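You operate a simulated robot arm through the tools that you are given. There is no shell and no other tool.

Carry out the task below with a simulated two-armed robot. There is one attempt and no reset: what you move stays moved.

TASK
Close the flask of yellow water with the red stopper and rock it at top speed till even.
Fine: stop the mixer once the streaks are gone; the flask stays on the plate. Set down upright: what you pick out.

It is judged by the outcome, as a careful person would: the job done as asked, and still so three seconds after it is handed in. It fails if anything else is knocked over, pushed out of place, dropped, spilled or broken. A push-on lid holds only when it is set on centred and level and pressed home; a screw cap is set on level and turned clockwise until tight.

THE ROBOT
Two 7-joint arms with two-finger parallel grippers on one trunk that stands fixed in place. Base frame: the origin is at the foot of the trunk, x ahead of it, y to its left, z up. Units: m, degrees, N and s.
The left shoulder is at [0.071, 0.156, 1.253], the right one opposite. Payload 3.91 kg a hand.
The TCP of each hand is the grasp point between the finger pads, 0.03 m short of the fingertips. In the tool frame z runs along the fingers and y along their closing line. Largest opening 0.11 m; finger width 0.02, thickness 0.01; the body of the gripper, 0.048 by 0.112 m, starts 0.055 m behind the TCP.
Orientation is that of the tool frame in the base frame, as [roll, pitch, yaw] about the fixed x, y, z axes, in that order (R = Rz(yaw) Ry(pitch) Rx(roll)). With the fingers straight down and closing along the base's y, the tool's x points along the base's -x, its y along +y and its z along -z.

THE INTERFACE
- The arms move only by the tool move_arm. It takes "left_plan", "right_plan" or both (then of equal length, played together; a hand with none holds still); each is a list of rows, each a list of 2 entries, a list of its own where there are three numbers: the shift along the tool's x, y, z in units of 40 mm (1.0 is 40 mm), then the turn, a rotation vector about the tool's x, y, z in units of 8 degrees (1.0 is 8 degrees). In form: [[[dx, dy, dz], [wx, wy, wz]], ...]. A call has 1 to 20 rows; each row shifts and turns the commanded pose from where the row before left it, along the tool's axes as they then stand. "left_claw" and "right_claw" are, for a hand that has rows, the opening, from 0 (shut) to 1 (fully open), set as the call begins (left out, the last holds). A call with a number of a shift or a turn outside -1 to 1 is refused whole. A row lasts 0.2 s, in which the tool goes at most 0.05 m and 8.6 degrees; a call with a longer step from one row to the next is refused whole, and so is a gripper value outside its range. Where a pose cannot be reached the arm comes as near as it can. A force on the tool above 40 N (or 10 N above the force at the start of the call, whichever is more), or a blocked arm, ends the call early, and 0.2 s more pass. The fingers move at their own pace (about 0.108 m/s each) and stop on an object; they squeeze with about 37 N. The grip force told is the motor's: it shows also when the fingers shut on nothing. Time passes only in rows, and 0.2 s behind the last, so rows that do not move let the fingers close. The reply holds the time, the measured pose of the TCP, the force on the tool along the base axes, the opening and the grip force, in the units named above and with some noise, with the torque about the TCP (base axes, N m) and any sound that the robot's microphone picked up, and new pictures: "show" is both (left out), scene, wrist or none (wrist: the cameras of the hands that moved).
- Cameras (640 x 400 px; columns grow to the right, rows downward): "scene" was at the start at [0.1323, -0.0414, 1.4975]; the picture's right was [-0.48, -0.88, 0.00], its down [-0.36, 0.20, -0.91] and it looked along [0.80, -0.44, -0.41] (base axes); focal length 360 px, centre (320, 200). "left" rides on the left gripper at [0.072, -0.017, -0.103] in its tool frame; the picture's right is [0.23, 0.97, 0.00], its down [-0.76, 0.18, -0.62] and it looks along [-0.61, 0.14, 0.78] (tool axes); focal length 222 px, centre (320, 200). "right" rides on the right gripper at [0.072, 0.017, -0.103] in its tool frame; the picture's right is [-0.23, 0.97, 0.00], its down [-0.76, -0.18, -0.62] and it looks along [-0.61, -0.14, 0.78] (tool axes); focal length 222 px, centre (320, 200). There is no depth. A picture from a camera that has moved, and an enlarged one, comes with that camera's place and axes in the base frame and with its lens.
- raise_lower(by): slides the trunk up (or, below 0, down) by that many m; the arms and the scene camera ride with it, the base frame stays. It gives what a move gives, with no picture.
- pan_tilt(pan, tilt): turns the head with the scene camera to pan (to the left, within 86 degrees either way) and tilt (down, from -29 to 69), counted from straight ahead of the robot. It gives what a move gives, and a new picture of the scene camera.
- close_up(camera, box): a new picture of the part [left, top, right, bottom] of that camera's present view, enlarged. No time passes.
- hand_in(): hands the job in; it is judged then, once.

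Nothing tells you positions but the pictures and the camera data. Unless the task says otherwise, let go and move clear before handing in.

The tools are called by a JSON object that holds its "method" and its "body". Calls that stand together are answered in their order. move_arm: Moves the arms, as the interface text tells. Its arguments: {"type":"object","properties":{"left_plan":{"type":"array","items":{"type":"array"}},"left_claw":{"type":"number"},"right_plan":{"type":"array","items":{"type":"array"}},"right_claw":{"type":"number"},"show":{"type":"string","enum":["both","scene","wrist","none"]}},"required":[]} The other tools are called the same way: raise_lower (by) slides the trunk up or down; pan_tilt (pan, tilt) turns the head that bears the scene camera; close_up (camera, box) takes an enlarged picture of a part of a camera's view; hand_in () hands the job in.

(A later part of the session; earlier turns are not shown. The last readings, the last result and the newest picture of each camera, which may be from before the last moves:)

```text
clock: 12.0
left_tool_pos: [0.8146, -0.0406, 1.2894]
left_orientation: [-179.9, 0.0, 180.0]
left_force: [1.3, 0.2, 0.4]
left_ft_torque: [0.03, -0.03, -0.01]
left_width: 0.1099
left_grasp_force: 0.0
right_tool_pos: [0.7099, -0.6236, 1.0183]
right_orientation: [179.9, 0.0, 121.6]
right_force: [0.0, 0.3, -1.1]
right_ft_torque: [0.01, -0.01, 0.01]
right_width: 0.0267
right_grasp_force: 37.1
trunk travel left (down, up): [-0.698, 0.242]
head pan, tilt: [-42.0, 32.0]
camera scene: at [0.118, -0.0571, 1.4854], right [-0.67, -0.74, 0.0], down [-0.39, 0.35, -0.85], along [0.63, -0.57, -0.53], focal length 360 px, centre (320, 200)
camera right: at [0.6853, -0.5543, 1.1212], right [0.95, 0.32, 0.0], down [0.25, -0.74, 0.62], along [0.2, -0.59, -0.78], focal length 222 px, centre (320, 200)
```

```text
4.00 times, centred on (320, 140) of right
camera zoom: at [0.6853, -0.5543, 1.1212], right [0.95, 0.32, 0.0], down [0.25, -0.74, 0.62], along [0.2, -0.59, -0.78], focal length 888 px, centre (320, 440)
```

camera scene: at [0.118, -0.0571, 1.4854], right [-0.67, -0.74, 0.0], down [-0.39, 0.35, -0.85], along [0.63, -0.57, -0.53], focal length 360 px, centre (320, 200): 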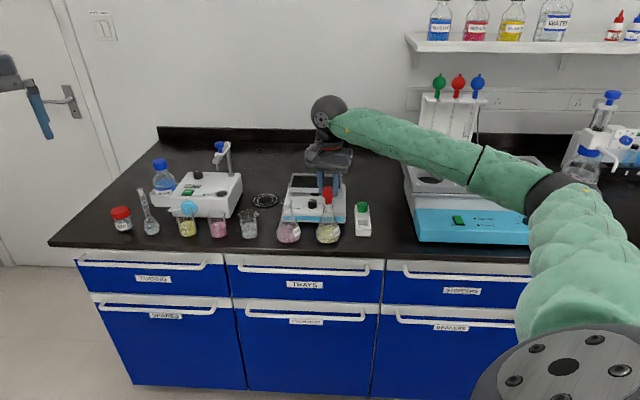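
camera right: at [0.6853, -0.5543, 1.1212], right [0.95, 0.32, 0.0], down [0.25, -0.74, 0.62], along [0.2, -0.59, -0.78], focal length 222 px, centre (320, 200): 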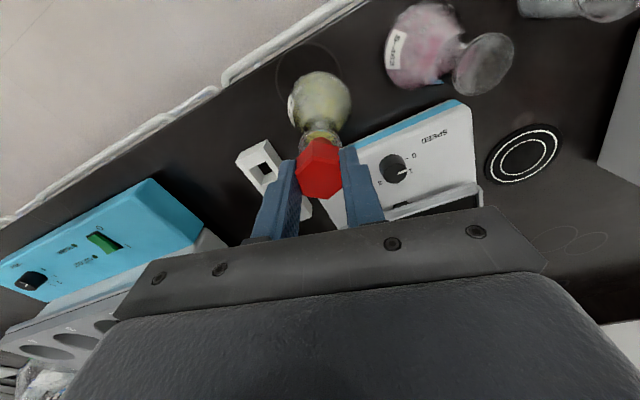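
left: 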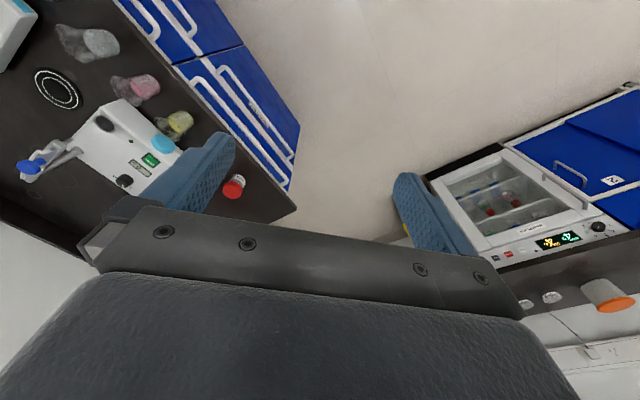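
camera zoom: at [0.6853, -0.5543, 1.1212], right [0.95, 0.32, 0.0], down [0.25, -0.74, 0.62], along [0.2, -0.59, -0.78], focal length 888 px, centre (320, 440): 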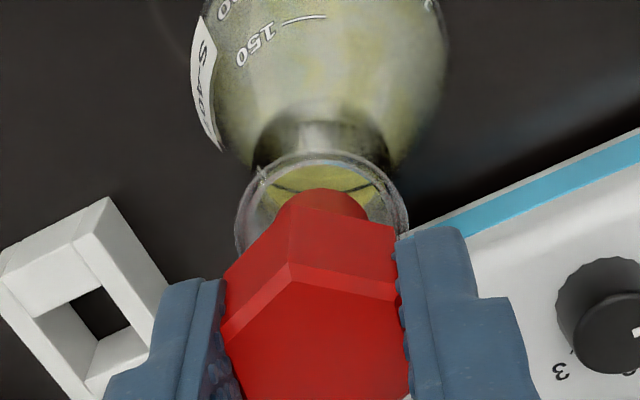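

The plug tip is at the rim and concentric with it. Lowering further into the mouth.

{"method": "move_arm", "body": {"right_plan": [[[0, 0.012, 0.1], [0, 0, 0]], [[0, 0, 0.1], [0, 0, 0]], [[0, 0, 0.08], [0, 0, 0]], [[0, 0, 0], [0, 0, 0]]]}}

{"method": "close_up", "body": {"camera": "scene", "box": [305, 185, 345, 225]}}

{"method": "close_up", "body": {"camera": "right", "box": [260, 90, 380, 190]}}

```text
clock: 13.0
left_tool_pos: [0.8136, -0.0412, 1.2895]
left_orientation: [179.9, 0.0, -180.0]
left_force: [-0.8, -0.2, 0.0]
left_ft_torque: [0.02, 0.0, -0.04]
left_width: 0.1101
left_grasp_force: 0.1
right_tool_pos: [0.7105, -0.6242, 1.0069]
right_orientation: [-180.0, 0.1, 121.6]
right_force: [0.0, -0.1, -0.7]
right_ft_torque: [0.0, 0.04, -0.01]
right_width: 0.0265
right_grasp_force: 36.9
trunk travel left (down, up): [-0.698, 0.242]
head pan, tilt: [-42.0, 32.0]
camera scene: at [0.1179, -0.0571, 1.4854], right [-0.67, -0.74, 0.0], down [-0.39, 0.35, -0.85], along [0.63, -0.57, -0.53], focal length 360 px, centre (320, 200)
camera right: at [0.6865, -0.5541, 1.1103], right [0.95, 0.32, 0.0], down [0.25, -0.74, 0.62], along [0.2, -0.59, -0.78], focal length 222 px, centre (320, 200)
```

scene: 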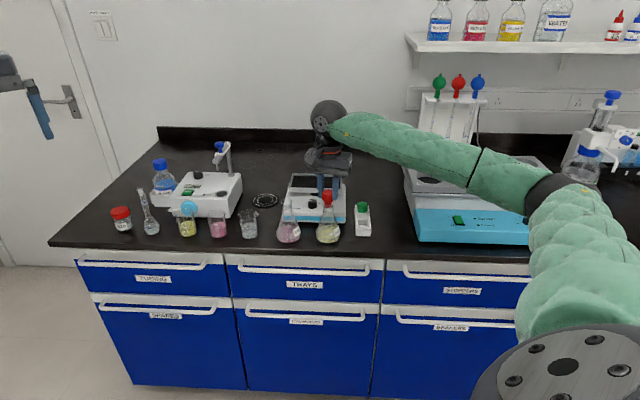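
right: 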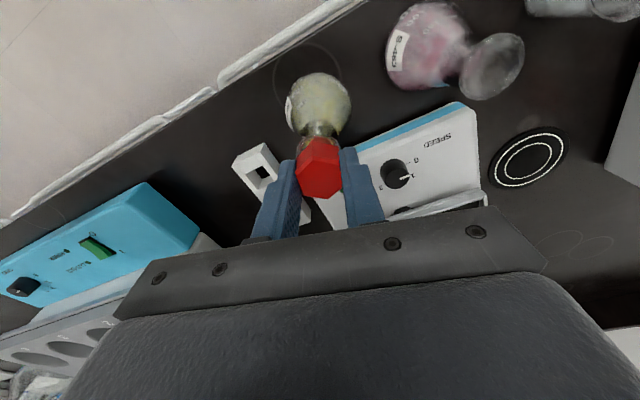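

```text
10.00 times, centred on (325, 205) of scene
camera zoom: at [0.1179, -0.0571, 1.4854], right [-0.67, -0.74, 0.0], down [-0.39, 0.35, -0.85], along [0.63, -0.57, -0.53], focal length 3602 px, centre (270, 150)
```

zoom: 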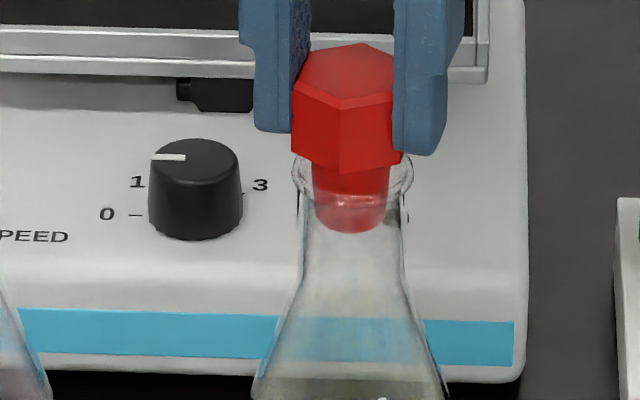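

```text
4.00 times, centred on (320, 140) of right
camera zoom: at [0.6865, -0.5541, 1.1103], right [0.95, 0.32, 0.0], down [0.25, -0.74, 0.62], along [0.2, -0.59, -0.78], focal length 888 px, centre (320, 440)
```

zoom: 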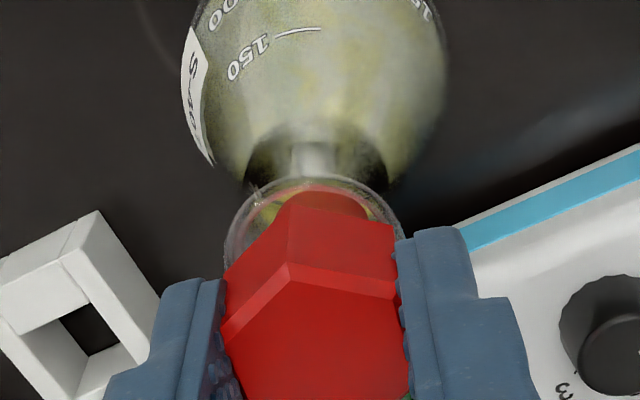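

The plug is about 11 mm in. I'll nudge about 0.8 mm to centre it, then press the rest of the way.

{"method": "move_arm", "body": {"right_plan": [[[0, -0.02, 0], [0, 0, 0]], [[0, 0, 0.08], [0, 0, 0]], [[0, 0, 0.08], [0, 0, 0]], [[0, 0, 0], [0, 0, 0]]]}}

{"method": "close_up", "body": {"camera": "scene", "box": [305, 185, 345, 225]}}

{"method": "close_up", "body": {"camera": "right", "box": [260, 90, 380, 190]}}

```text
clock: 14.0
left_tool_pos: [0.8128, -0.0399, 1.292]
left_orientation: [-179.9, 0.1, -180.0]
left_force: [0.2, -0.4, -0.4]
left_ft_torque: [0.0, -0.03, 0.0]
left_width: 0.1098
left_grasp_force: 0.0
right_tool_pos: [0.7104, -0.6245, 1.0013]
right_orientation: [180.0, 0.0, 121.6]
right_force: [0.7, -0.7, -0.3]
right_ft_torque: [-0.01, 0.04, -0.02]
right_width: 0.0267
right_grasp_force: 37.4
trunk travel left (down, up): [-0.698, 0.242]
head pan, tilt: [-42.0, 32.0]
camera scene: at [0.1179, -0.0571, 1.4854], right [-0.67, -0.74, 0.0], down [-0.39, 0.35, -0.85], along [0.63, -0.57, -0.53], focal length 360 px, centre (320, 200)
camera right: at [0.6854, -0.5547, 1.1035], right [0.95, 0.32, 0.0], down [0.25, -0.74, 0.62], along [0.2, -0.59, -0.78], focal length 222 px, centre (320, 200)
```

scene: 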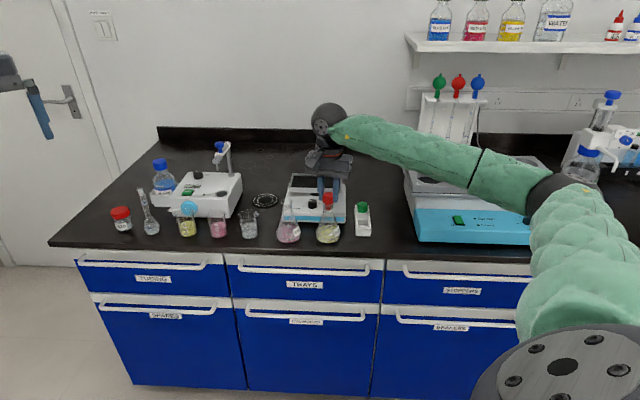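
right: 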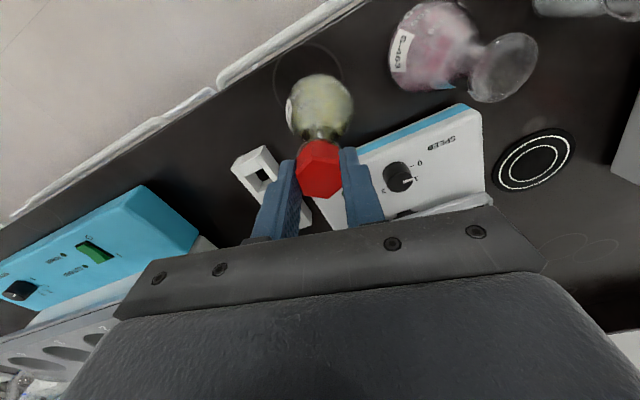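

```text
10.00 times, centred on (325, 205) of scene
camera zoom: at [0.1179, -0.0571, 1.4854], right [-0.67, -0.74, 0.0], down [-0.39, 0.35, -0.85], along [0.63, -0.57, -0.53], focal length 3602 px, centre (270, 150)
```

zoom: 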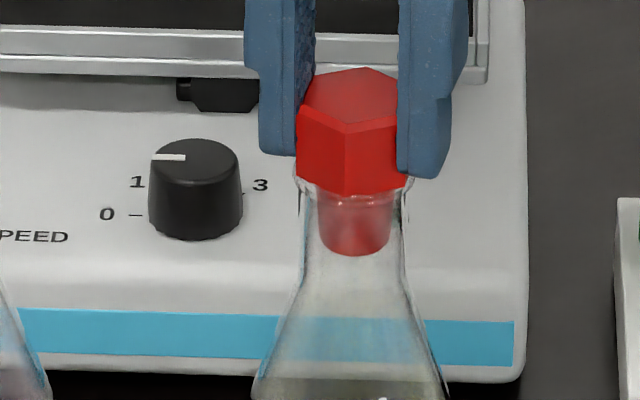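

```text
4.00 times, centred on (320, 140) of right
camera zoom: at [0.6854, -0.5547, 1.1035], right [0.95, 0.32, 0.0], down [0.25, -0.74, 0.62], along [0.2, -0.59, -0.78], focal length 888 px, centre (320, 440)
```

zoom: 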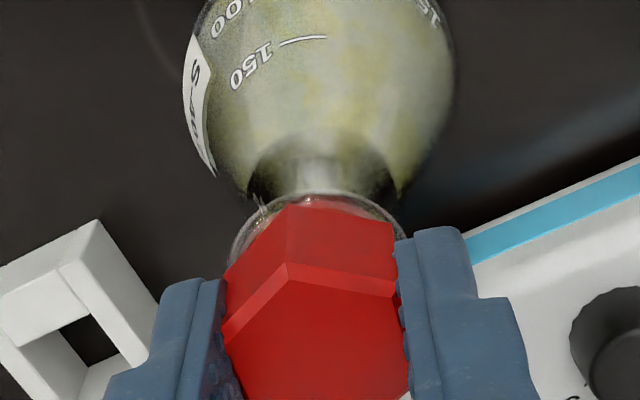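

The plug is nearly seated with no force yet. The fingertips are level with the underside of the head, so I'll go down gently a little further, then let go and press on the top with closed fingers.

{"method": "move_arm", "body": {"right_plan": [[[0, 0, 0.04], [0, 0, 0]], [[0, 0, 0.03], [0, 0, 0]], [[0, 0, 0], [0, 0, 0]]]}}

{"method": "close_up", "body": {"camera": "scene", "box": [305, 185, 345, 225]}}

{"method": "close_up", "body": {"camera": "right", "box": [260, 90, 380, 190]}}

```text
clock: 14.8
left_tool_pos: [0.8126, -0.0407, 1.2906]
left_orientation: [179.9, 0.0, 180.0]
left_force: [0.2, 0.0, -0.1]
left_ft_torque: [0.04, -0.01, -0.01]
left_width: 0.11
left_grasp_force: 0.1
right_tool_pos: [0.7101, -0.623, 0.9985]
right_orientation: [-179.9, 0.0, 121.7]
right_force: [1.6, -0.2, 9.5]
right_ft_torque: [0.0, -0.07, -0.09]
right_width: 0.0264
right_grasp_force: 36.9
trunk travel left (down, up): [-0.698, 0.242]
head pan, tilt: [-42.0, 32.0]
camera scene: at [0.1172, -0.0565, 1.4856], right [-0.67, -0.74, 0.0], down [-0.39, 0.35, -0.85], along [0.63, -0.57, -0.53], focal length 360 px, centre (320, 200)
camera right: at [0.6851, -0.5542, 1.1021], right [0.95, 0.32, 0.0], down [0.25, -0.74, 0.62], along [0.2, -0.59, -0.78], focal length 222 px, centre (320, 200)
```

scene: 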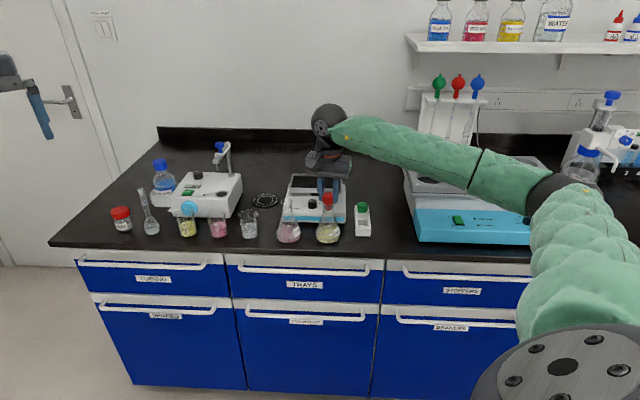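
right: 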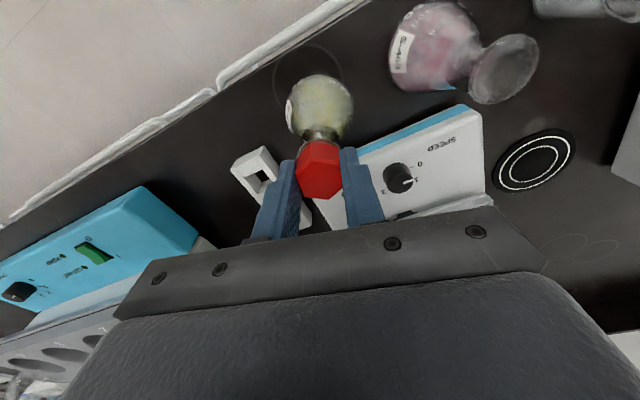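

```text
10.00 times, centred on (325, 205) of scene
camera zoom: at [0.1172, -0.0565, 1.4856], right [-0.67, -0.74, 0.0], down [-0.39, 0.35, -0.85], along [0.63, -0.57, -0.53], focal length 3602 px, centre (270, 150)
```

zoom: 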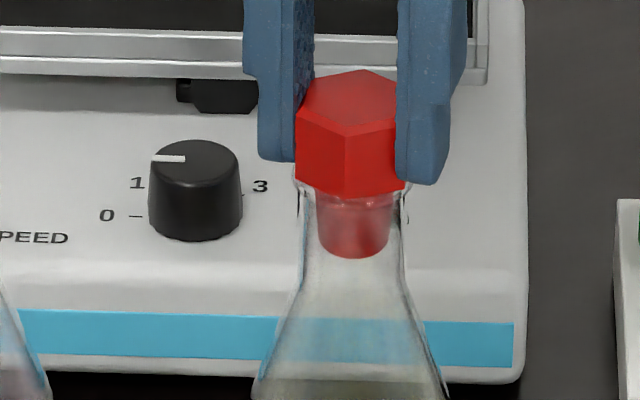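

```text
4.00 times, centred on (320, 140) of right
camera zoom: at [0.6851, -0.5542, 1.1021], right [0.95, 0.32, 0.0], down [0.25, -0.74, 0.62], along [0.2, -0.59, -0.78], focal length 888 px, centre (320, 440)
```

zoom: 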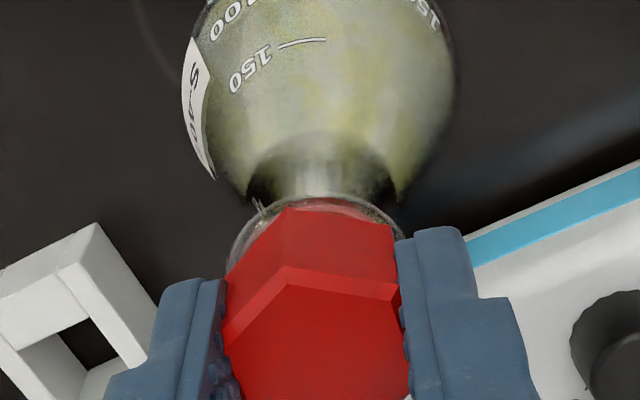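

Contact force is 9.5 N. I'll let go, rise, close the fingers and press on the head.

{"method": "move_arm", "body": {"right_plan": [[[0, 0, 0], [0, 0, 0]], [[0, 0, 0], [0, 0, 0]], [[0, 0, -0.5], [0, 0, 0]], [[0, 0, -0.7], [0, 0, 0]], [[0, 0, 0], [0, 0, 0]]], "right_claw": 0.45}}

{"method": "close_up", "body": {"camera": "scene", "box": [305, 185, 345, 225]}}

{"method": "close_up", "body": {"camera": "right", "box": [260, 90, 380, 190]}}

```text
clock: 16.0
left_tool_pos: [0.8143, -0.0408, 1.2903]
left_orientation: [179.9, -0.2, 180.0]
left_force: [-0.3, -0.2, -0.3]
left_ft_torque: [-0.01, 0.04, 0.0]
left_width: 0.11
left_grasp_force: 0.0
right_tool_pos: [0.7121, -0.6229, 1.0457]
right_orientation: [179.9, -0.1, 121.6]
right_force: [-0.6, -0.1, -0.9]
right_ft_torque: [-0.02, -0.05, 0.0]
right_width: 0.0492
right_grasp_force: 0.1
trunk travel left (down, up): [-0.698, 0.242]
head pan, tilt: [-42.0, 32.0]
camera scene: at [0.1182, -0.0576, 1.4853], right [-0.67, -0.74, 0.0], down [-0.39, 0.36, -0.85], along [0.63, -0.57, -0.53], focal length 360 px, centre (320, 200)
camera right: at [0.6873, -0.5536, 1.1486], right [0.95, 0.32, 0.0], down [0.25, -0.74, 0.62], along [0.2, -0.59, -0.78], focal length 222 px, centre (320, 200)
```

scene: 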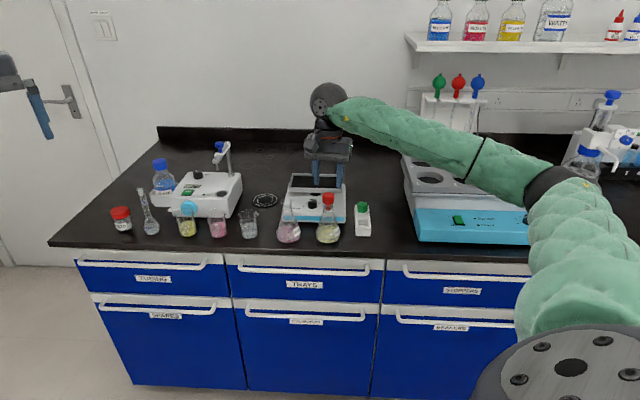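
right: 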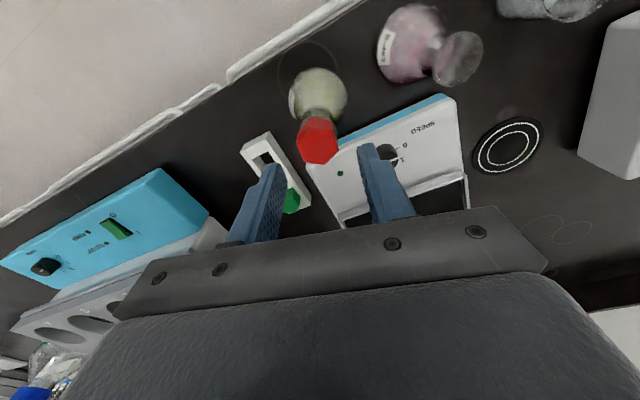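

```text
10.00 times, centred on (325, 205) of scene
camera zoom: at [0.1182, -0.0576, 1.4853], right [-0.67, -0.74, 0.0], down [-0.39, 0.36, -0.85], along [0.63, -0.57, -0.53], focal length 3602 px, centre (270, 150)
```

zoom: 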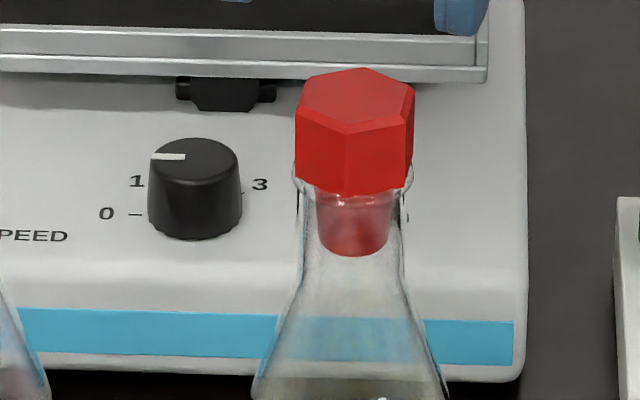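

```text
4.00 times, centred on (320, 140) of right
camera zoom: at [0.6873, -0.5536, 1.1486], right [0.95, 0.32, 0.0], down [0.25, -0.74, 0.62], along [0.2, -0.59, -0.78], focal length 888 px, centre (320, 440)
```

zoom: 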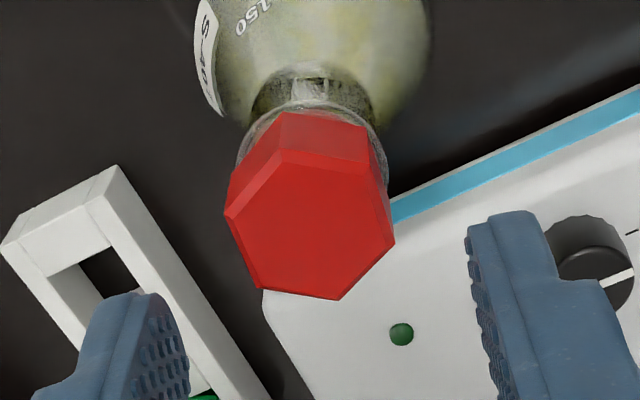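

The stopper sits level in the mouth and needs pressing home. I'll close the fingers and press down on its centre.

{"method": "move_arm", "body": {"right_plan": [[[0, 0, 0], [0, 0, 0]], [[0, 0, 0], [0, 0, 0]], [[0, 0, 0], [0, 0, 0]], [[0, 0, 0.3], [0, 0, 0]], [[0, 0, 0.3], [0, 0, 0]], [[0, 0, 0.05], [0, 0, 0]], [[0, 0, 0.05], [0, 0, 0]], [[0, 0, 0], [0, 0, 0]]], "right_claw": 0}}

{"method": "close_up", "body": {"camera": "scene", "box": [305, 185, 345, 225]}}

{"method": "close_up", "body": {"camera": "right", "box": [260, 90, 380, 190]}}

```text
clock: 17.8
left_tool_pos: [0.8133, -0.0407, 1.2904]
left_orientation: [-180.0, 0.0, -180.0]
left_force: [-0.1, -0.6, -0.6]
left_ft_torque: [0.03, 0.01, -0.02]
left_width: 0.1098
left_grasp_force: 0.1
right_tool_pos: [0.7103, -0.6232, 1.0204]
right_orientation: [180.0, 0.0, 121.6]
right_force: [1.0, 1.0, 7.4]
right_ft_torque: [0.08, -0.02, -0.01]
right_width: 0.0001
right_grasp_force: 36.6
trunk travel left (down, up): [-0.698, 0.242]
head pan, tilt: [-42.0, 32.0]
camera scene: at [0.1175, -0.0566, 1.4856], right [-0.67, -0.74, 0.0], down [-0.39, 0.35, -0.85], along [0.63, -0.57, -0.53], focal length 360 px, centre (320, 200)
camera right: at [0.6856, -0.5539, 1.1222], right [0.95, 0.32, 0.0], down [0.25, -0.74, 0.62], along [0.2, -0.59, -0.78], focal length 222 px, centre (320, 200)
```

scene: 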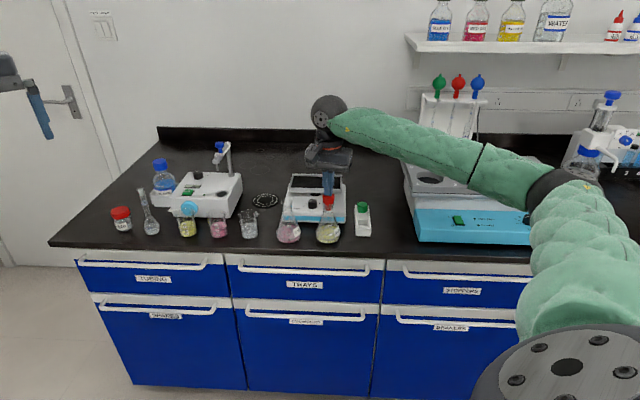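
right: 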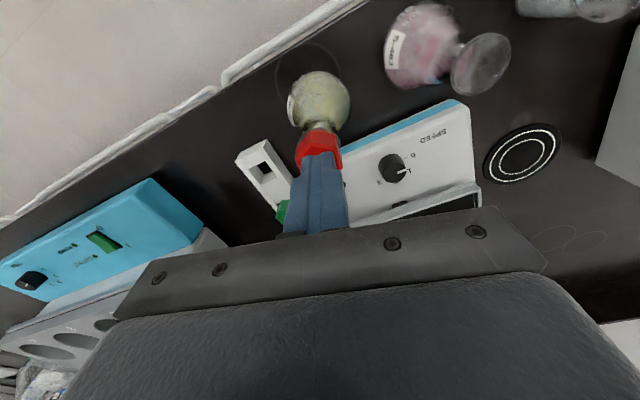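

```text
10.00 times, centred on (325, 205) of scene
camera zoom: at [0.1175, -0.0566, 1.4856], right [-0.67, -0.74, 0.0], down [-0.39, 0.35, -0.85], along [0.63, -0.57, -0.53], focal length 3602 px, centre (270, 150)
```

zoom: 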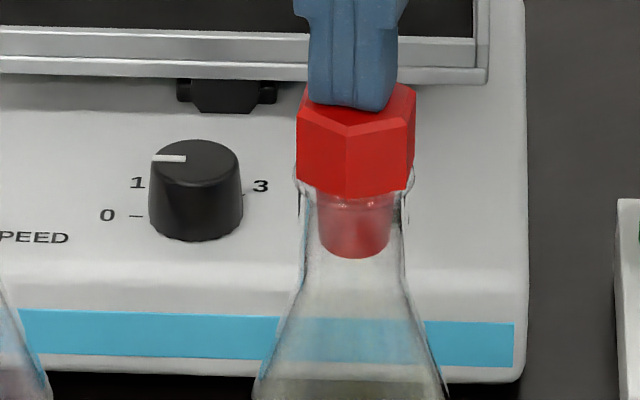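

```text
4.00 times, centred on (320, 140) of right
camera zoom: at [0.6856, -0.5539, 1.1222], right [0.95, 0.32, 0.0], down [0.25, -0.74, 0.62], along [0.2, -0.59, -0.78], focal length 888 px, centre (320, 440)
```

zoom: 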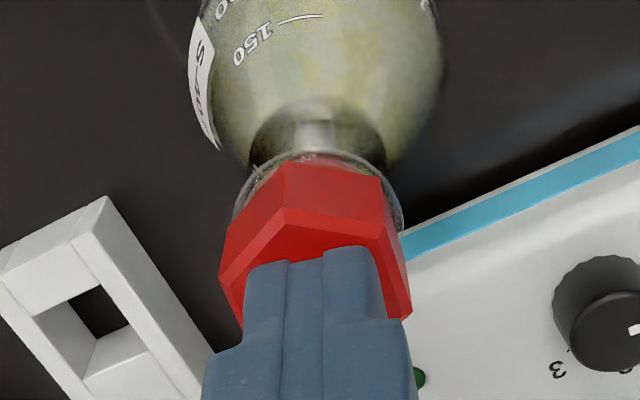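

Fingertips are on the centre of the head with 7 N. Now pressing harder in small steps.

{"method": "move_arm", "body": {"right_plan": [[[0, 0, 0.03], [0, 0, 0]], [[0, 0, 0.03], [0, 0, 0]], [[0, 0, 0.03], [0, 0, 0]], [[0, 0, 0.03], [0, 0, 0]], [[0, 0, 0.03], [0, 0, 0]]]}}

{"method": "close_up", "body": {"camera": "scene", "box": [305, 185, 345, 225]}}

```text
clock: 18.9
left_tool_pos: [0.8135, -0.0396, 1.2899]
left_orientation: [180.0, -0.1, -180.0]
left_force: [0.6, 0.2, -0.6]
left_ft_torque: [-0.01, 0.02, -0.02]
left_width: 0.1101
left_grasp_force: 0.1
right_tool_pos: [0.7112, -0.6244, 1.0194]
right_orientation: [179.6, 0.2, 121.6]
right_force: [-2.8, 2.9, 25.1]
right_ft_torque: [0.19, 0.15, 0.02]
right_width: 0.0003
right_grasp_force: 37.4
trunk travel left (down, up): [-0.698, 0.242]
head pan, tilt: [-42.0, 32.0]
stopped in row 5 (right hand): the force on the tool passed its limit at 42 N (the readings are from after the stop); the commanded pose is now the measured one
camera scene: at [0.117, -0.0562, 1.4853], right [-0.67, -0.74, 0.0], down [-0.39, 0.35, -0.85], along [0.63, -0.57, -0.53], focal length 360 px, centre (320, 200)
camera right: at [0.6856, -0.5547, 1.1218], right [0.95, 0.32, 0.01], down [0.24, -0.74, 0.63], along [0.2, -0.59, -0.78], focal length 222 px, centre (320, 200)
```

scene: 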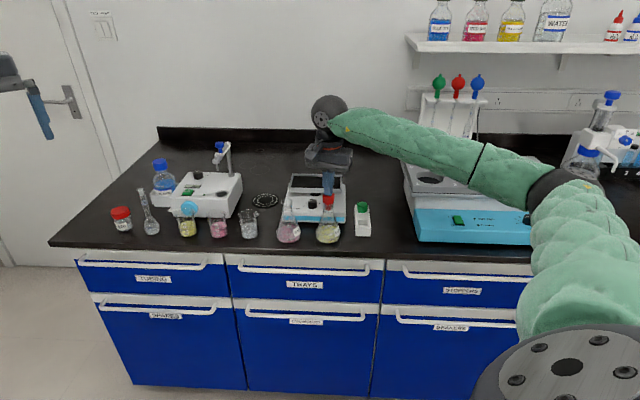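
right: 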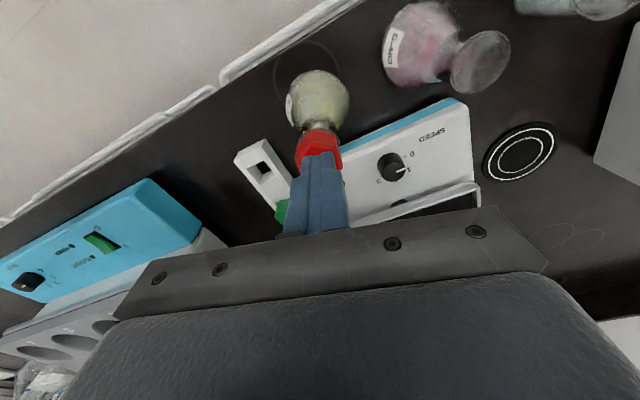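

```text
10.00 times, centred on (325, 205) of scene
camera zoom: at [0.117, -0.0562, 1.4853], right [-0.67, -0.74, 0.0], down [-0.39, 0.35, -0.85], along [0.63, -0.57, -0.53], focal length 3602 px, centre (270, 150)
```

zoom: 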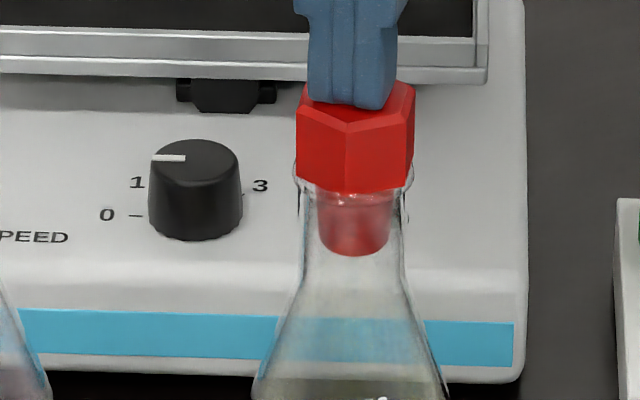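

The press reached 42 N and the plug is seated firmly without moving any further. I'll press once more to confirm that, then back off.

{"method": "move_arm", "body": {"right_plan": [[[0, 0, 0.03], [0, 0, 0]], [[0, 0, 0.03], [0, 0, 0]], [[0, 0, 0.03], [0, 0, 0]], [[0, 0, 0.03], [0, 0, 0]]], "show": "none"}}

{"method": "close_up", "body": {"camera": "scene", "box": [305, 185, 345, 225]}}

{"method": "move_arm", "body": {"right_plan": [[[0, 0, -0.3], [0, 0, 0]], [[0, 0, -0.7], [0, 0, 0]], [[0, 0, -0.9], [0, 0, 0]], [[0, 0, -0.9], [0, 0, 0]], [[0, 0, 0], [0, 0, 0]]]}}

{"method": "close_up", "body": {"camera": "scene", "box": [305, 185, 345, 225]}}

{"method": "close_up", "body": {"camera": "right", "box": [260, 90, 380, 190]}}

```text
clock: 19.6
left_tool_pos: [0.8123, -0.0399, 1.2907]
left_orientation: [180.0, 0.0, -179.9]
left_force: [0.2, -0.3, -0.6]
left_ft_torque: [0.01, 0.05, -0.03]
left_width: 0.1103
left_grasp_force: 0.1
right_tool_pos: [0.7115, -0.6257, 1.0192]
right_orientation: [179.4, 0.3, 121.5]
right_force: [-3.9, 4.7, 27.4]
right_ft_torque: [0.27, 0.22, 0.01]
right_width: 0.0
right_grasp_force: 37.1
trunk travel left (down, up): [-0.698, 0.242]
head pan, tilt: [-42.0, 32.0]
stopped in row 3 (right hand): the force on the tool passed its limit at 42 N (the readings are from after the stop); the commanded pose is now the measured one
```

```text
10.00 times, centred on (325, 205) of scene
camera zoom: at [0.1169, -0.0562, 1.4853], right [-0.67, -0.74, 0.0], down [-0.39, 0.35, -0.85], along [0.63, -0.57, -0.53], focal length 3602 px, centre (270, 150)
```

zoom: 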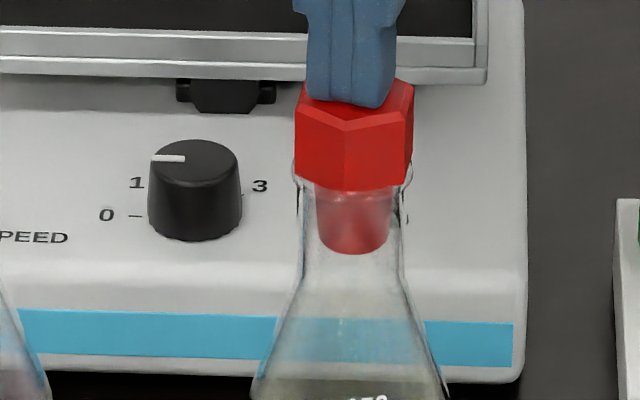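

```text
clock: 20.8
left_tool_pos: [0.8127, -0.0411, 1.2887]
left_orientation: [-179.9, 0.0, -180.0]
left_force: [1.4, -0.1, 0.3]
left_ft_torque: [-0.01, -0.01, 0.0]
left_width: 0.1099
left_grasp_force: 0.1
right_tool_pos: [0.7117, -0.6255, 1.1292]
right_orientation: [179.7, 0.2, 121.6]
right_force: [-0.1, -0.7, 1.5]
right_ft_torque: [0.01, -0.01, -0.01]
right_width: 0.0002
right_grasp_force: 37.4
trunk travel left (down, up): [-0.698, 0.242]
head pan, tilt: [-42.0, 32.0]
camera scene: at [0.1177, -0.0573, 1.4854], right [-0.67, -0.74, 0.0], down [-0.39, 0.35, -0.85], along [0.63, -0.57, -0.53], focal length 360 px, centre (320, 200)
camera right: at [0.686, -0.5546, 1.2316], right [0.95, 0.32, 0.01], down [0.24, -0.74, 0.62], along [0.2, -0.59, -0.78], focal length 222 px, centre (320, 200)
```

scene: 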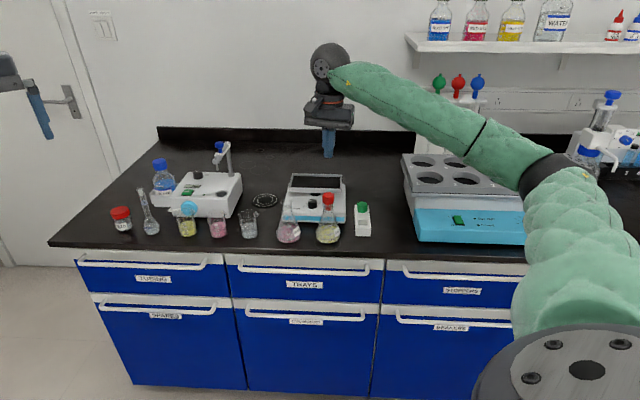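
right: 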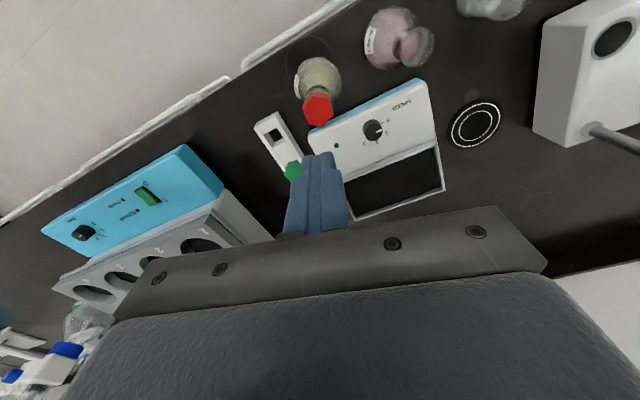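

```text
10.00 times, centred on (325, 205) of scene
camera zoom: at [0.1177, -0.0573, 1.4854], right [-0.67, -0.74, 0.0], down [-0.39, 0.35, -0.85], along [0.63, -0.57, -0.53], focal length 3602 px, centre (270, 150)
```

zoom: 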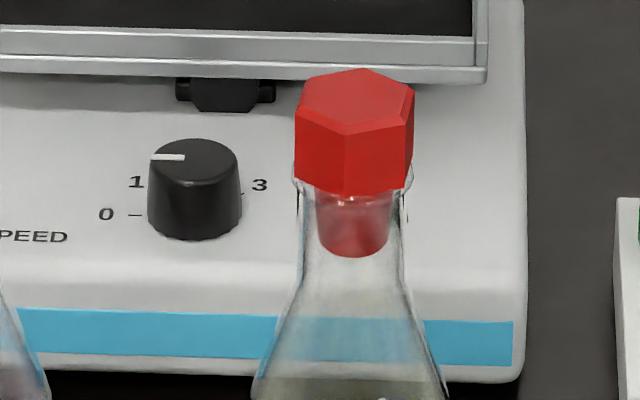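

```text
4.00 times, centred on (320, 140) of right
camera zoom: at [0.686, -0.5546, 1.2316], right [0.95, 0.32, 0.01], down [0.24, -0.74, 0.62], along [0.2, -0.59, -0.78], focal length 888 px, centre (320, 440)
```

zoom: 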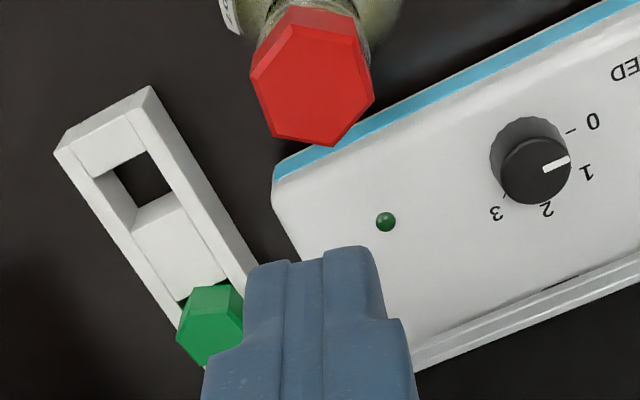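

The stopper is seated level and takes 42 N without moving. I'll now turn the hand to yaw 135 and tilt it 60° outward, so it can take the flask by the neck and still reach the plate. I'll back off in front of the bench as I do.

{"method": "move_arm", "body": {"right_plan": [[[0, 0, 0], [0, 0, -0.8375]], [[0, 0, 0], [0, 0, -0.8375]], [[0, 0, -0.5], [0, -0.9375, 0]], [[0, 0, 0], [0, -0.9375, 0]], [[0, 0, 0], [0, -0.9375, 0]], [[0, 0, 0], [0, -0.9375, 0]], [[0, 0, 0], [0, -0.9375, 0]], [[0, 0, 0], [0, -0.9375, 0]], [[0, 0, 0], [0, -0.9375, 0]], [[0, 0, 0], [0, -0.9375, 0]], [[0.5, 0, -0.867], [0, 0, 0]], [[0.5, 0, -0.867], [0, 0, 0]], [[0.5, 0, -0.867], [0, 0, 0]], [[0, 0, 0], [0, 0, 0]]], "right_claw": 0.6}}

```text
clock: 23.8
left_tool_pos: [0.814, -0.0403, 1.2904]
left_orientation: [179.9, -0.1, 180.0]
left_force: [0.3, 0.0, 1.0]
left_ft_torque: [-0.02, -0.02, -0.02]
left_width: 0.11
left_grasp_force: 0.1
right_tool_pos: [0.6264, -0.5373, 1.147]
right_orientation: [179.5, 60.3, 134.5]
right_force: [0.4, 0.0, 0.5]
right_ft_torque: [0.06, -0.02, 0.0]
right_width: 0.0663
right_grasp_force: 0.1
trunk travel left (down, up): [-0.698, 0.242]
head pan, tilt: [-42.0, 32.0]
camera scene: at [0.118, -0.0574, 1.4854], right [-0.67, -0.74, 0.0], down [-0.39, 0.36, -0.85], along [0.63, -0.57, -0.53], focal length 360 px, centre (320, 200)
camera right: at [0.5494, -0.4381, 1.1348], right [0.77, 0.61, 0.2], down [-0.24, -0.01, 0.97], along [0.59, -0.79, 0.14], focal length 222 px, centre (320, 200)
```

scene: 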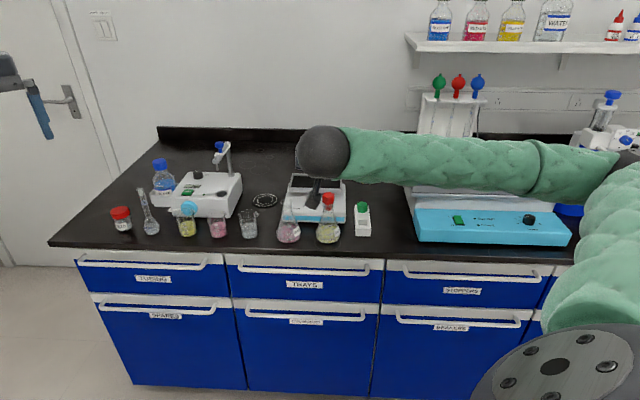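
right: 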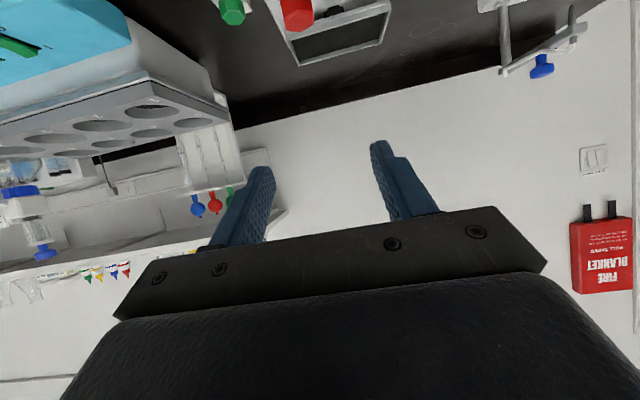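

The tilt is right and the flask is 0.12 m ahead. I'll go down to neck height in front of it.

{"method": "move_arm", "body": {"right_plan": [[[0.738, 0, 0.426], [0, 0, 0]], [[0.738, 0, 0.426], [0, 0, 0]], [[0.738, 0, 0.426], [0, 0, 0]], [[0.738, 0, 0.426], [0, 0, 0]], [[0.738, 0, 0.426], [0, 0, 0]], [[0.738, 0, 0.426], [0, 0, 0]], [[0, 0, 0], [0, 0, 0]]]}}

{"method": "close_up", "body": {"camera": "right", "box": [200, 0, 440, 240]}}

{"method": "close_up", "body": {"camera": "scene", "box": [280, 170, 380, 260]}}

```text
clock: 25.6
left_tool_pos: [0.8137, -0.0399, 1.2892]
left_orientation: [-180.0, -0.1, -180.0]
left_force: [0.3, 0.5, 0.1]
left_ft_torque: [0.01, 0.03, -0.01]
left_width: 0.1098
left_grasp_force: 0.0
right_tool_pos: [0.4555, -0.521, 0.7331]
right_orientation: [-159.2, 38.8, 151.1]
right_force: [0.1, -0.5, -0.4]
right_ft_torque: [0.0, -0.01, -0.01]
right_width: 0.0661
right_grasp_force: 0.1
right hand out of reach, approached as far as the arm can: row 6
trunk travel left (down, up): [-0.698, 0.242]
head pan, tilt: [-42.0, 32.0]
stopped in row 7 (right hand): the arm was blocked; the commanded pose is now the measured one
camera scene: at [0.1183, -0.0574, 1.4854], right [-0.67, -0.74, 0.0], down [-0.39, 0.35, -0.85], along [0.63, -0.57, -0.53], focal length 360 px, centre (320, 200)
camera right: at [0.3802, -0.4212, 0.757], right [0.79, 0.61, -0.12], down [0.19, -0.04, 0.98], along [0.59, -0.79, -0.15], focal length 222 px, centre (320, 200)
```

scene: 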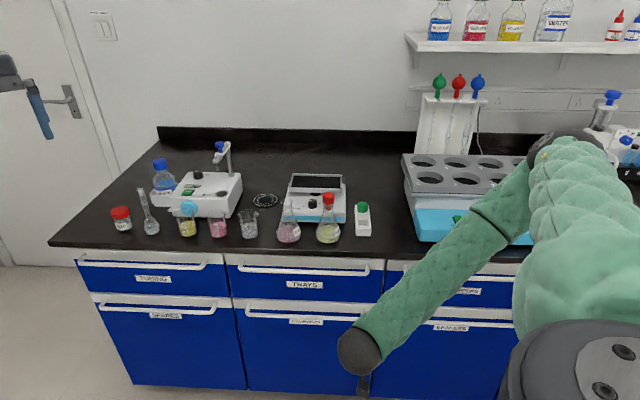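
right: 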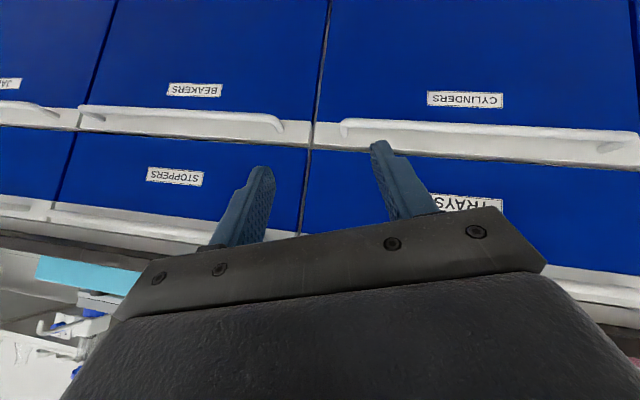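

```text
1.67 times, centred on (320, 120) of right
camera zoom: at [0.3802, -0.4212, 0.757], right [0.79, 0.61, -0.12], down [0.19, -0.04, 0.98], along [0.59, -0.79, -0.15], focal length 370 px, centre (320, 333)
```

zoom: 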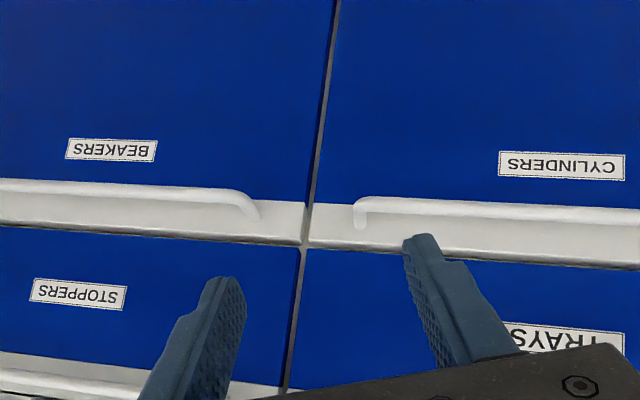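

```text
4.44 times, centred on (330, 215) of scene
camera zoom: at [0.1183, -0.0574, 1.4854], right [-0.67, -0.74, 0.0], down [-0.39, 0.35, -0.85], along [0.63, -0.57, -0.53], focal length 1601 px, centre (276, 133)
```

zoom: 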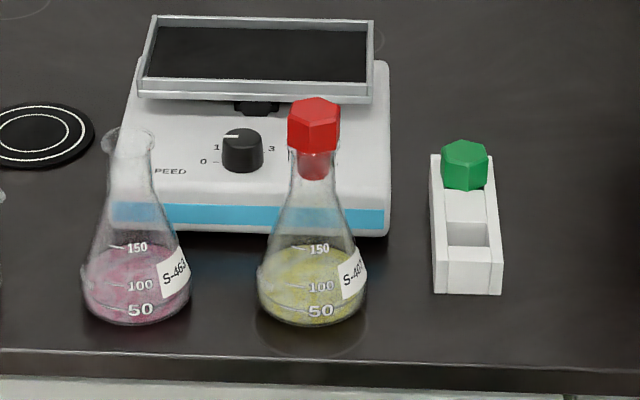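

The last row of that descent was out of reach: too close in with this tilt. The arm swung below bench level in front of the drawers, and nothing was touched. I'll rise straight up, clear of the bench edge.

{"method": "move_arm", "body": {"right_plan": [[[-0.31, -0.138, -0.364], [0, 0, 0]], [[-0.31, -0.138, -0.364], [0, 0, 0]], [[-0.31, -0.138, -0.364], [0, 0, 0]]], "show": "scene"}}

```text
clock: 26.4
left_tool_pos: [0.8132, -0.0402, 1.2903]
left_orientation: [180.0, 0.0, -179.8]
left_force: [-0.2, 0.5, -0.2]
left_ft_torque: [0.0, -0.03, 0.01]
left_width: 0.11
left_grasp_force: 0.0
right_tool_pos: [0.4519, -0.5194, 0.7927]
right_orientation: [-159.2, 39.0, 151.0]
right_force: [0.2, 0.2, -0.6]
right_ft_torque: [-0.01, -0.01, -0.02]
right_width: 0.0659
right_grasp_force: 0.1
trunk travel left (down, up): [-0.698, 0.242]
head pan, tilt: [-42.0, 32.0]
camera scene: at [0.1171, -0.057, 1.4855], right [-0.67, -0.74, 0.0], down [-0.39, 0.35, -0.85], along [0.63, -0.57, -0.53], focal length 360 px, centre (320, 200)
```

scene: 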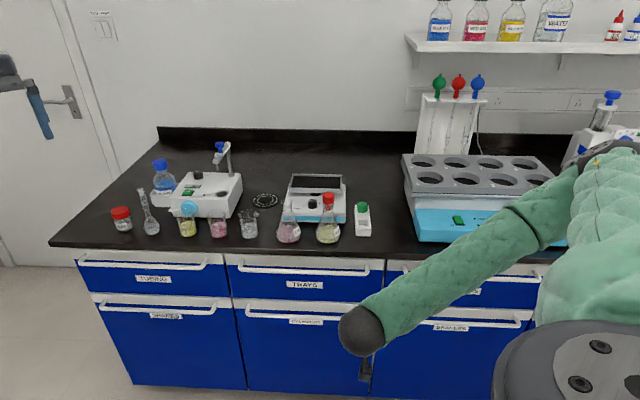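

{"method": "move_arm", "body": {"right_plan": [[[-0.5, -0.22, -0.58], [0, 0, 0]], [[-0.5, -0.22, -0.58], [0, 0, 0]], [[-0.5, -0.22, -0.58], [0, 0, 0]], [[-0.5, -0.22, -0.58], [0, 0, 0]], [[-0.5, -0.22, -0.58], [0, 0, 0]], [[-0.5, -0.22, -0.58], [0, 0, 0]], [[-0.5, -0.22, -0.58], [0, 0, 0]], [[-0.5, -0.22, -0.58], [0, 0, 0]]], "show": "scene"}}

```text
clock: 28.2
left_tool_pos: [0.8129, -0.0405, 1.2912]
left_orientation: [-179.9, 0.0, 180.0]
left_force: [0.3, -0.9, 0.6]
left_ft_torque: [0.0, -0.01, 0.01]
left_width: 0.11
left_grasp_force: 0.0
right_tool_pos: [0.4789, -0.5337, 1.0377]
right_orientation: [-159.3, 38.9, 150.8]
right_force: [1.2, -0.4, 0.9]
right_ft_torque: [0.02, 0.03, -0.01]
right_width: 0.066
right_grasp_force: 0.0
right hand out of reach, approached as far as the arm can: row 6, 7, 8
trunk travel left (down, up): [-0.698, 0.242]
head pan, tilt: [-42.0, 32.0]
camera scene: at [0.1178, -0.0568, 1.4854], right [-0.67, -0.74, 0.0], down [-0.39, 0.35, -0.85], along [0.63, -0.57, -0.53], focal length 360 px, centre (320, 200)
```

scene: 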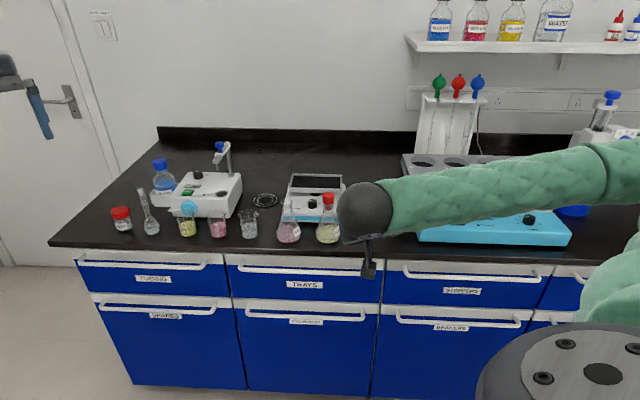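

The arm is back above bench level. I'll bring the hand back to pointing straight down, the comfortable pose, before moving on.

{"method": "move_arm", "body": {"right_plan": [[[0, 0, 0], [-0.297, 0.853, 0.17]], [[0, 0, 0], [-0.297, 0.853, 0.17]], [[0, 0, 0], [-0.297, 0.853, 0.17]], [[0, 0, 0], [-0.297, 0.853, 0.17]], [[0, 0, 0], [-0.297, 0.853, 0.17]], [[0, 0, 0], [-0.297, 0.853, 0.17]], [[0, 0, 0], [0, 0, 0]]], "show": "scene"}}

```text
clock: 29.8
left_tool_pos: [0.8134, -0.0406, 1.2894]
left_orientation: [-180.0, 0.0, -179.9]
left_force: [0.3, 0.0, 0.4]
left_ft_torque: [0.0, -0.03, -0.02]
left_width: 0.1099
left_grasp_force: 0.0
right_tool_pos: [0.4801, -0.5348, 1.0382]
right_orientation: [-180.0, -0.1, 134.9]
right_force: [0.1, -0.2, 0.0]
right_ft_torque: [0.0, 0.01, 0.0]
right_width: 0.0657
right_grasp_force: 0.1
trunk travel left (down, up): [-0.698, 0.242]
head pan, tilt: [-42.0, 32.0]
camera scene: at [0.1177, -0.0569, 1.4854], right [-0.67, -0.74, 0.0], down [-0.39, 0.35, -0.85], along [0.63, -0.57, -0.53], focal length 360 px, centre (320, 200)
```

scene: 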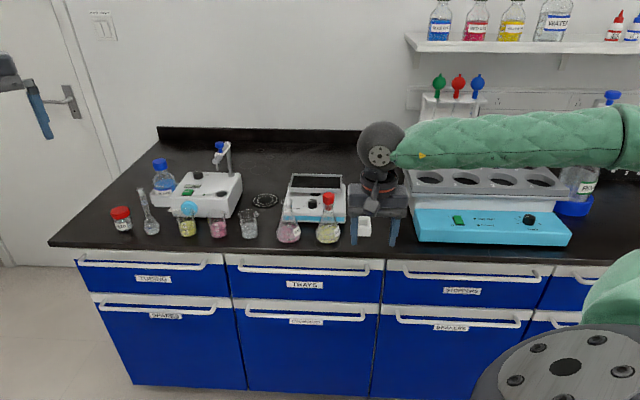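

The hand is straight down again at yaw 135. I'll rise, move to the spot where the 60° tilt worked before, and tilt there, well above the stopper.

{"method": "move_arm", "body": {"right_plan": [[[0, 0, -0.908], [0, 0, 0]], [[0, 0, -0.908], [0, 0, 0]], [[0, 0, -0.908], [0, 0, 0]], [[-0.711, 0.623, 0], [0, 0, 0]], [[-0.711, 0.623, 0], [0, 0, 0]], [[-0.711, 0.623, 0], [0, 0, 0]], [[-0.711, 0.623, 0], [0, 0, 0]], [[0, 0, 0], [0, 0, 0]]], "show": "scene"}}

{"method": "move_arm", "body": {"right_plan": [[[0, 0, 0], [0, -0.9375, 0]], [[0, 0, 0], [0, -0.9375, 0]], [[0, 0, 0], [0, -0.9375, 0]], [[0, 0, 0], [0, -0.9375, 0]], [[0, 0, 0], [0, -0.9375, 0]], [[0, 0, 0], [0, -0.9375, 0]], [[0, 0, 0], [0, -0.9375, 0]], [[0, 0, 0], [0, -0.9375, 0]], [[0, 0, 0], [0, 0, 0]]]}}

```text
clock: 31.6
left_tool_pos: [0.812, -0.0405, 1.2907]
left_orientation: [179.9, 0.1, -180.0]
left_force: [-0.4, 0.3, -0.6]
left_ft_torque: [-0.01, 0.02, 0.02]
left_width: 0.1099
left_grasp_force: 0.1
right_tool_pos: [0.6314, -0.5464, 1.1466]
right_orientation: [-179.9, 0.0, 134.9]
right_force: [-0.8, -0.3, -0.4]
right_ft_torque: [0.01, -0.01, 0.02]
right_width: 0.066
right_grasp_force: 0.1
trunk travel left (down, up): [-0.698, 0.242]
head pan, tilt: [-42.0, 32.0]
camera scene: at [0.1161, -0.0567, 1.4857], right [-0.67, -0.74, 0.0], down [-0.39, 0.35, -0.85], along [0.63, -0.57, -0.53], focal length 360 px, centre (320, 200)
```

scene: 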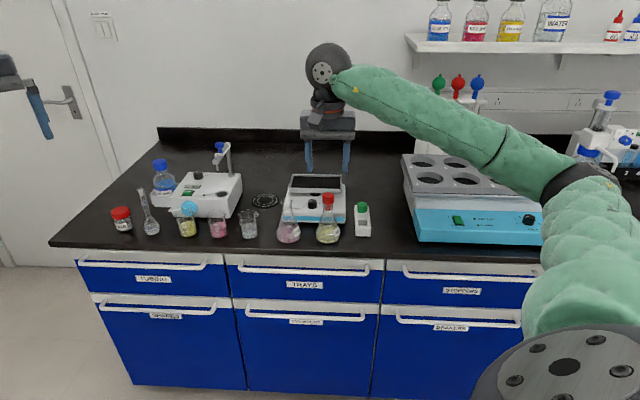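

```text
clock: 33.6
left_tool_pos: [0.8139, -0.0412, 1.2903]
left_orientation: [-180.0, 0.0, -180.0]
left_force: [0.4, 0.3, -0.8]
left_ft_torque: [-0.01, -0.05, 0.02]
left_width: 0.1101
left_grasp_force: 0.1
right_tool_pos: [0.6332, -0.5461, 1.147]
right_orientation: [-179.8, 59.9, 135.1]
right_force: [0.5, 0.2, 0.9]
right_ft_torque: [0.03, 0.0, 0.01]
right_width: 0.066
right_grasp_force: 0.0
trunk travel left (down, up): [-0.698, 0.242]
head pan, tilt: [-42.0, 32.0]
camera scene: at [0.1178, -0.057, 1.4854], right [-0.67, -0.74, 0.0], down [-0.39, 0.35, -0.85], along [0.63, -0.57, -0.53], focal length 360 px, centre (320, 200)
camera right: at [0.555, -0.4456, 1.1347], right [0.77, 0.61, 0.2], down [-0.24, -0.01, 0.97], along [0.59, -0.79, 0.14], focal length 222 px, centre (320, 200)
```

scene: 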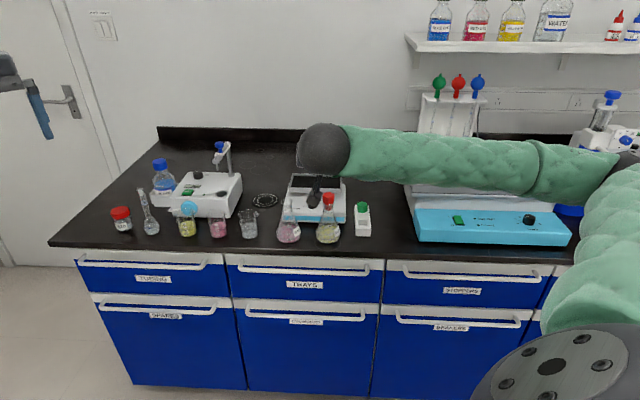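
right: 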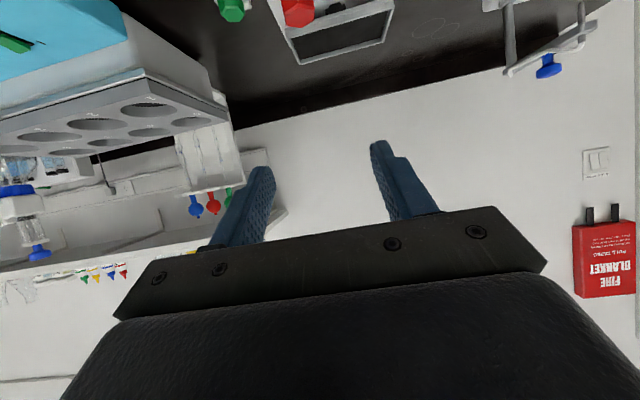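

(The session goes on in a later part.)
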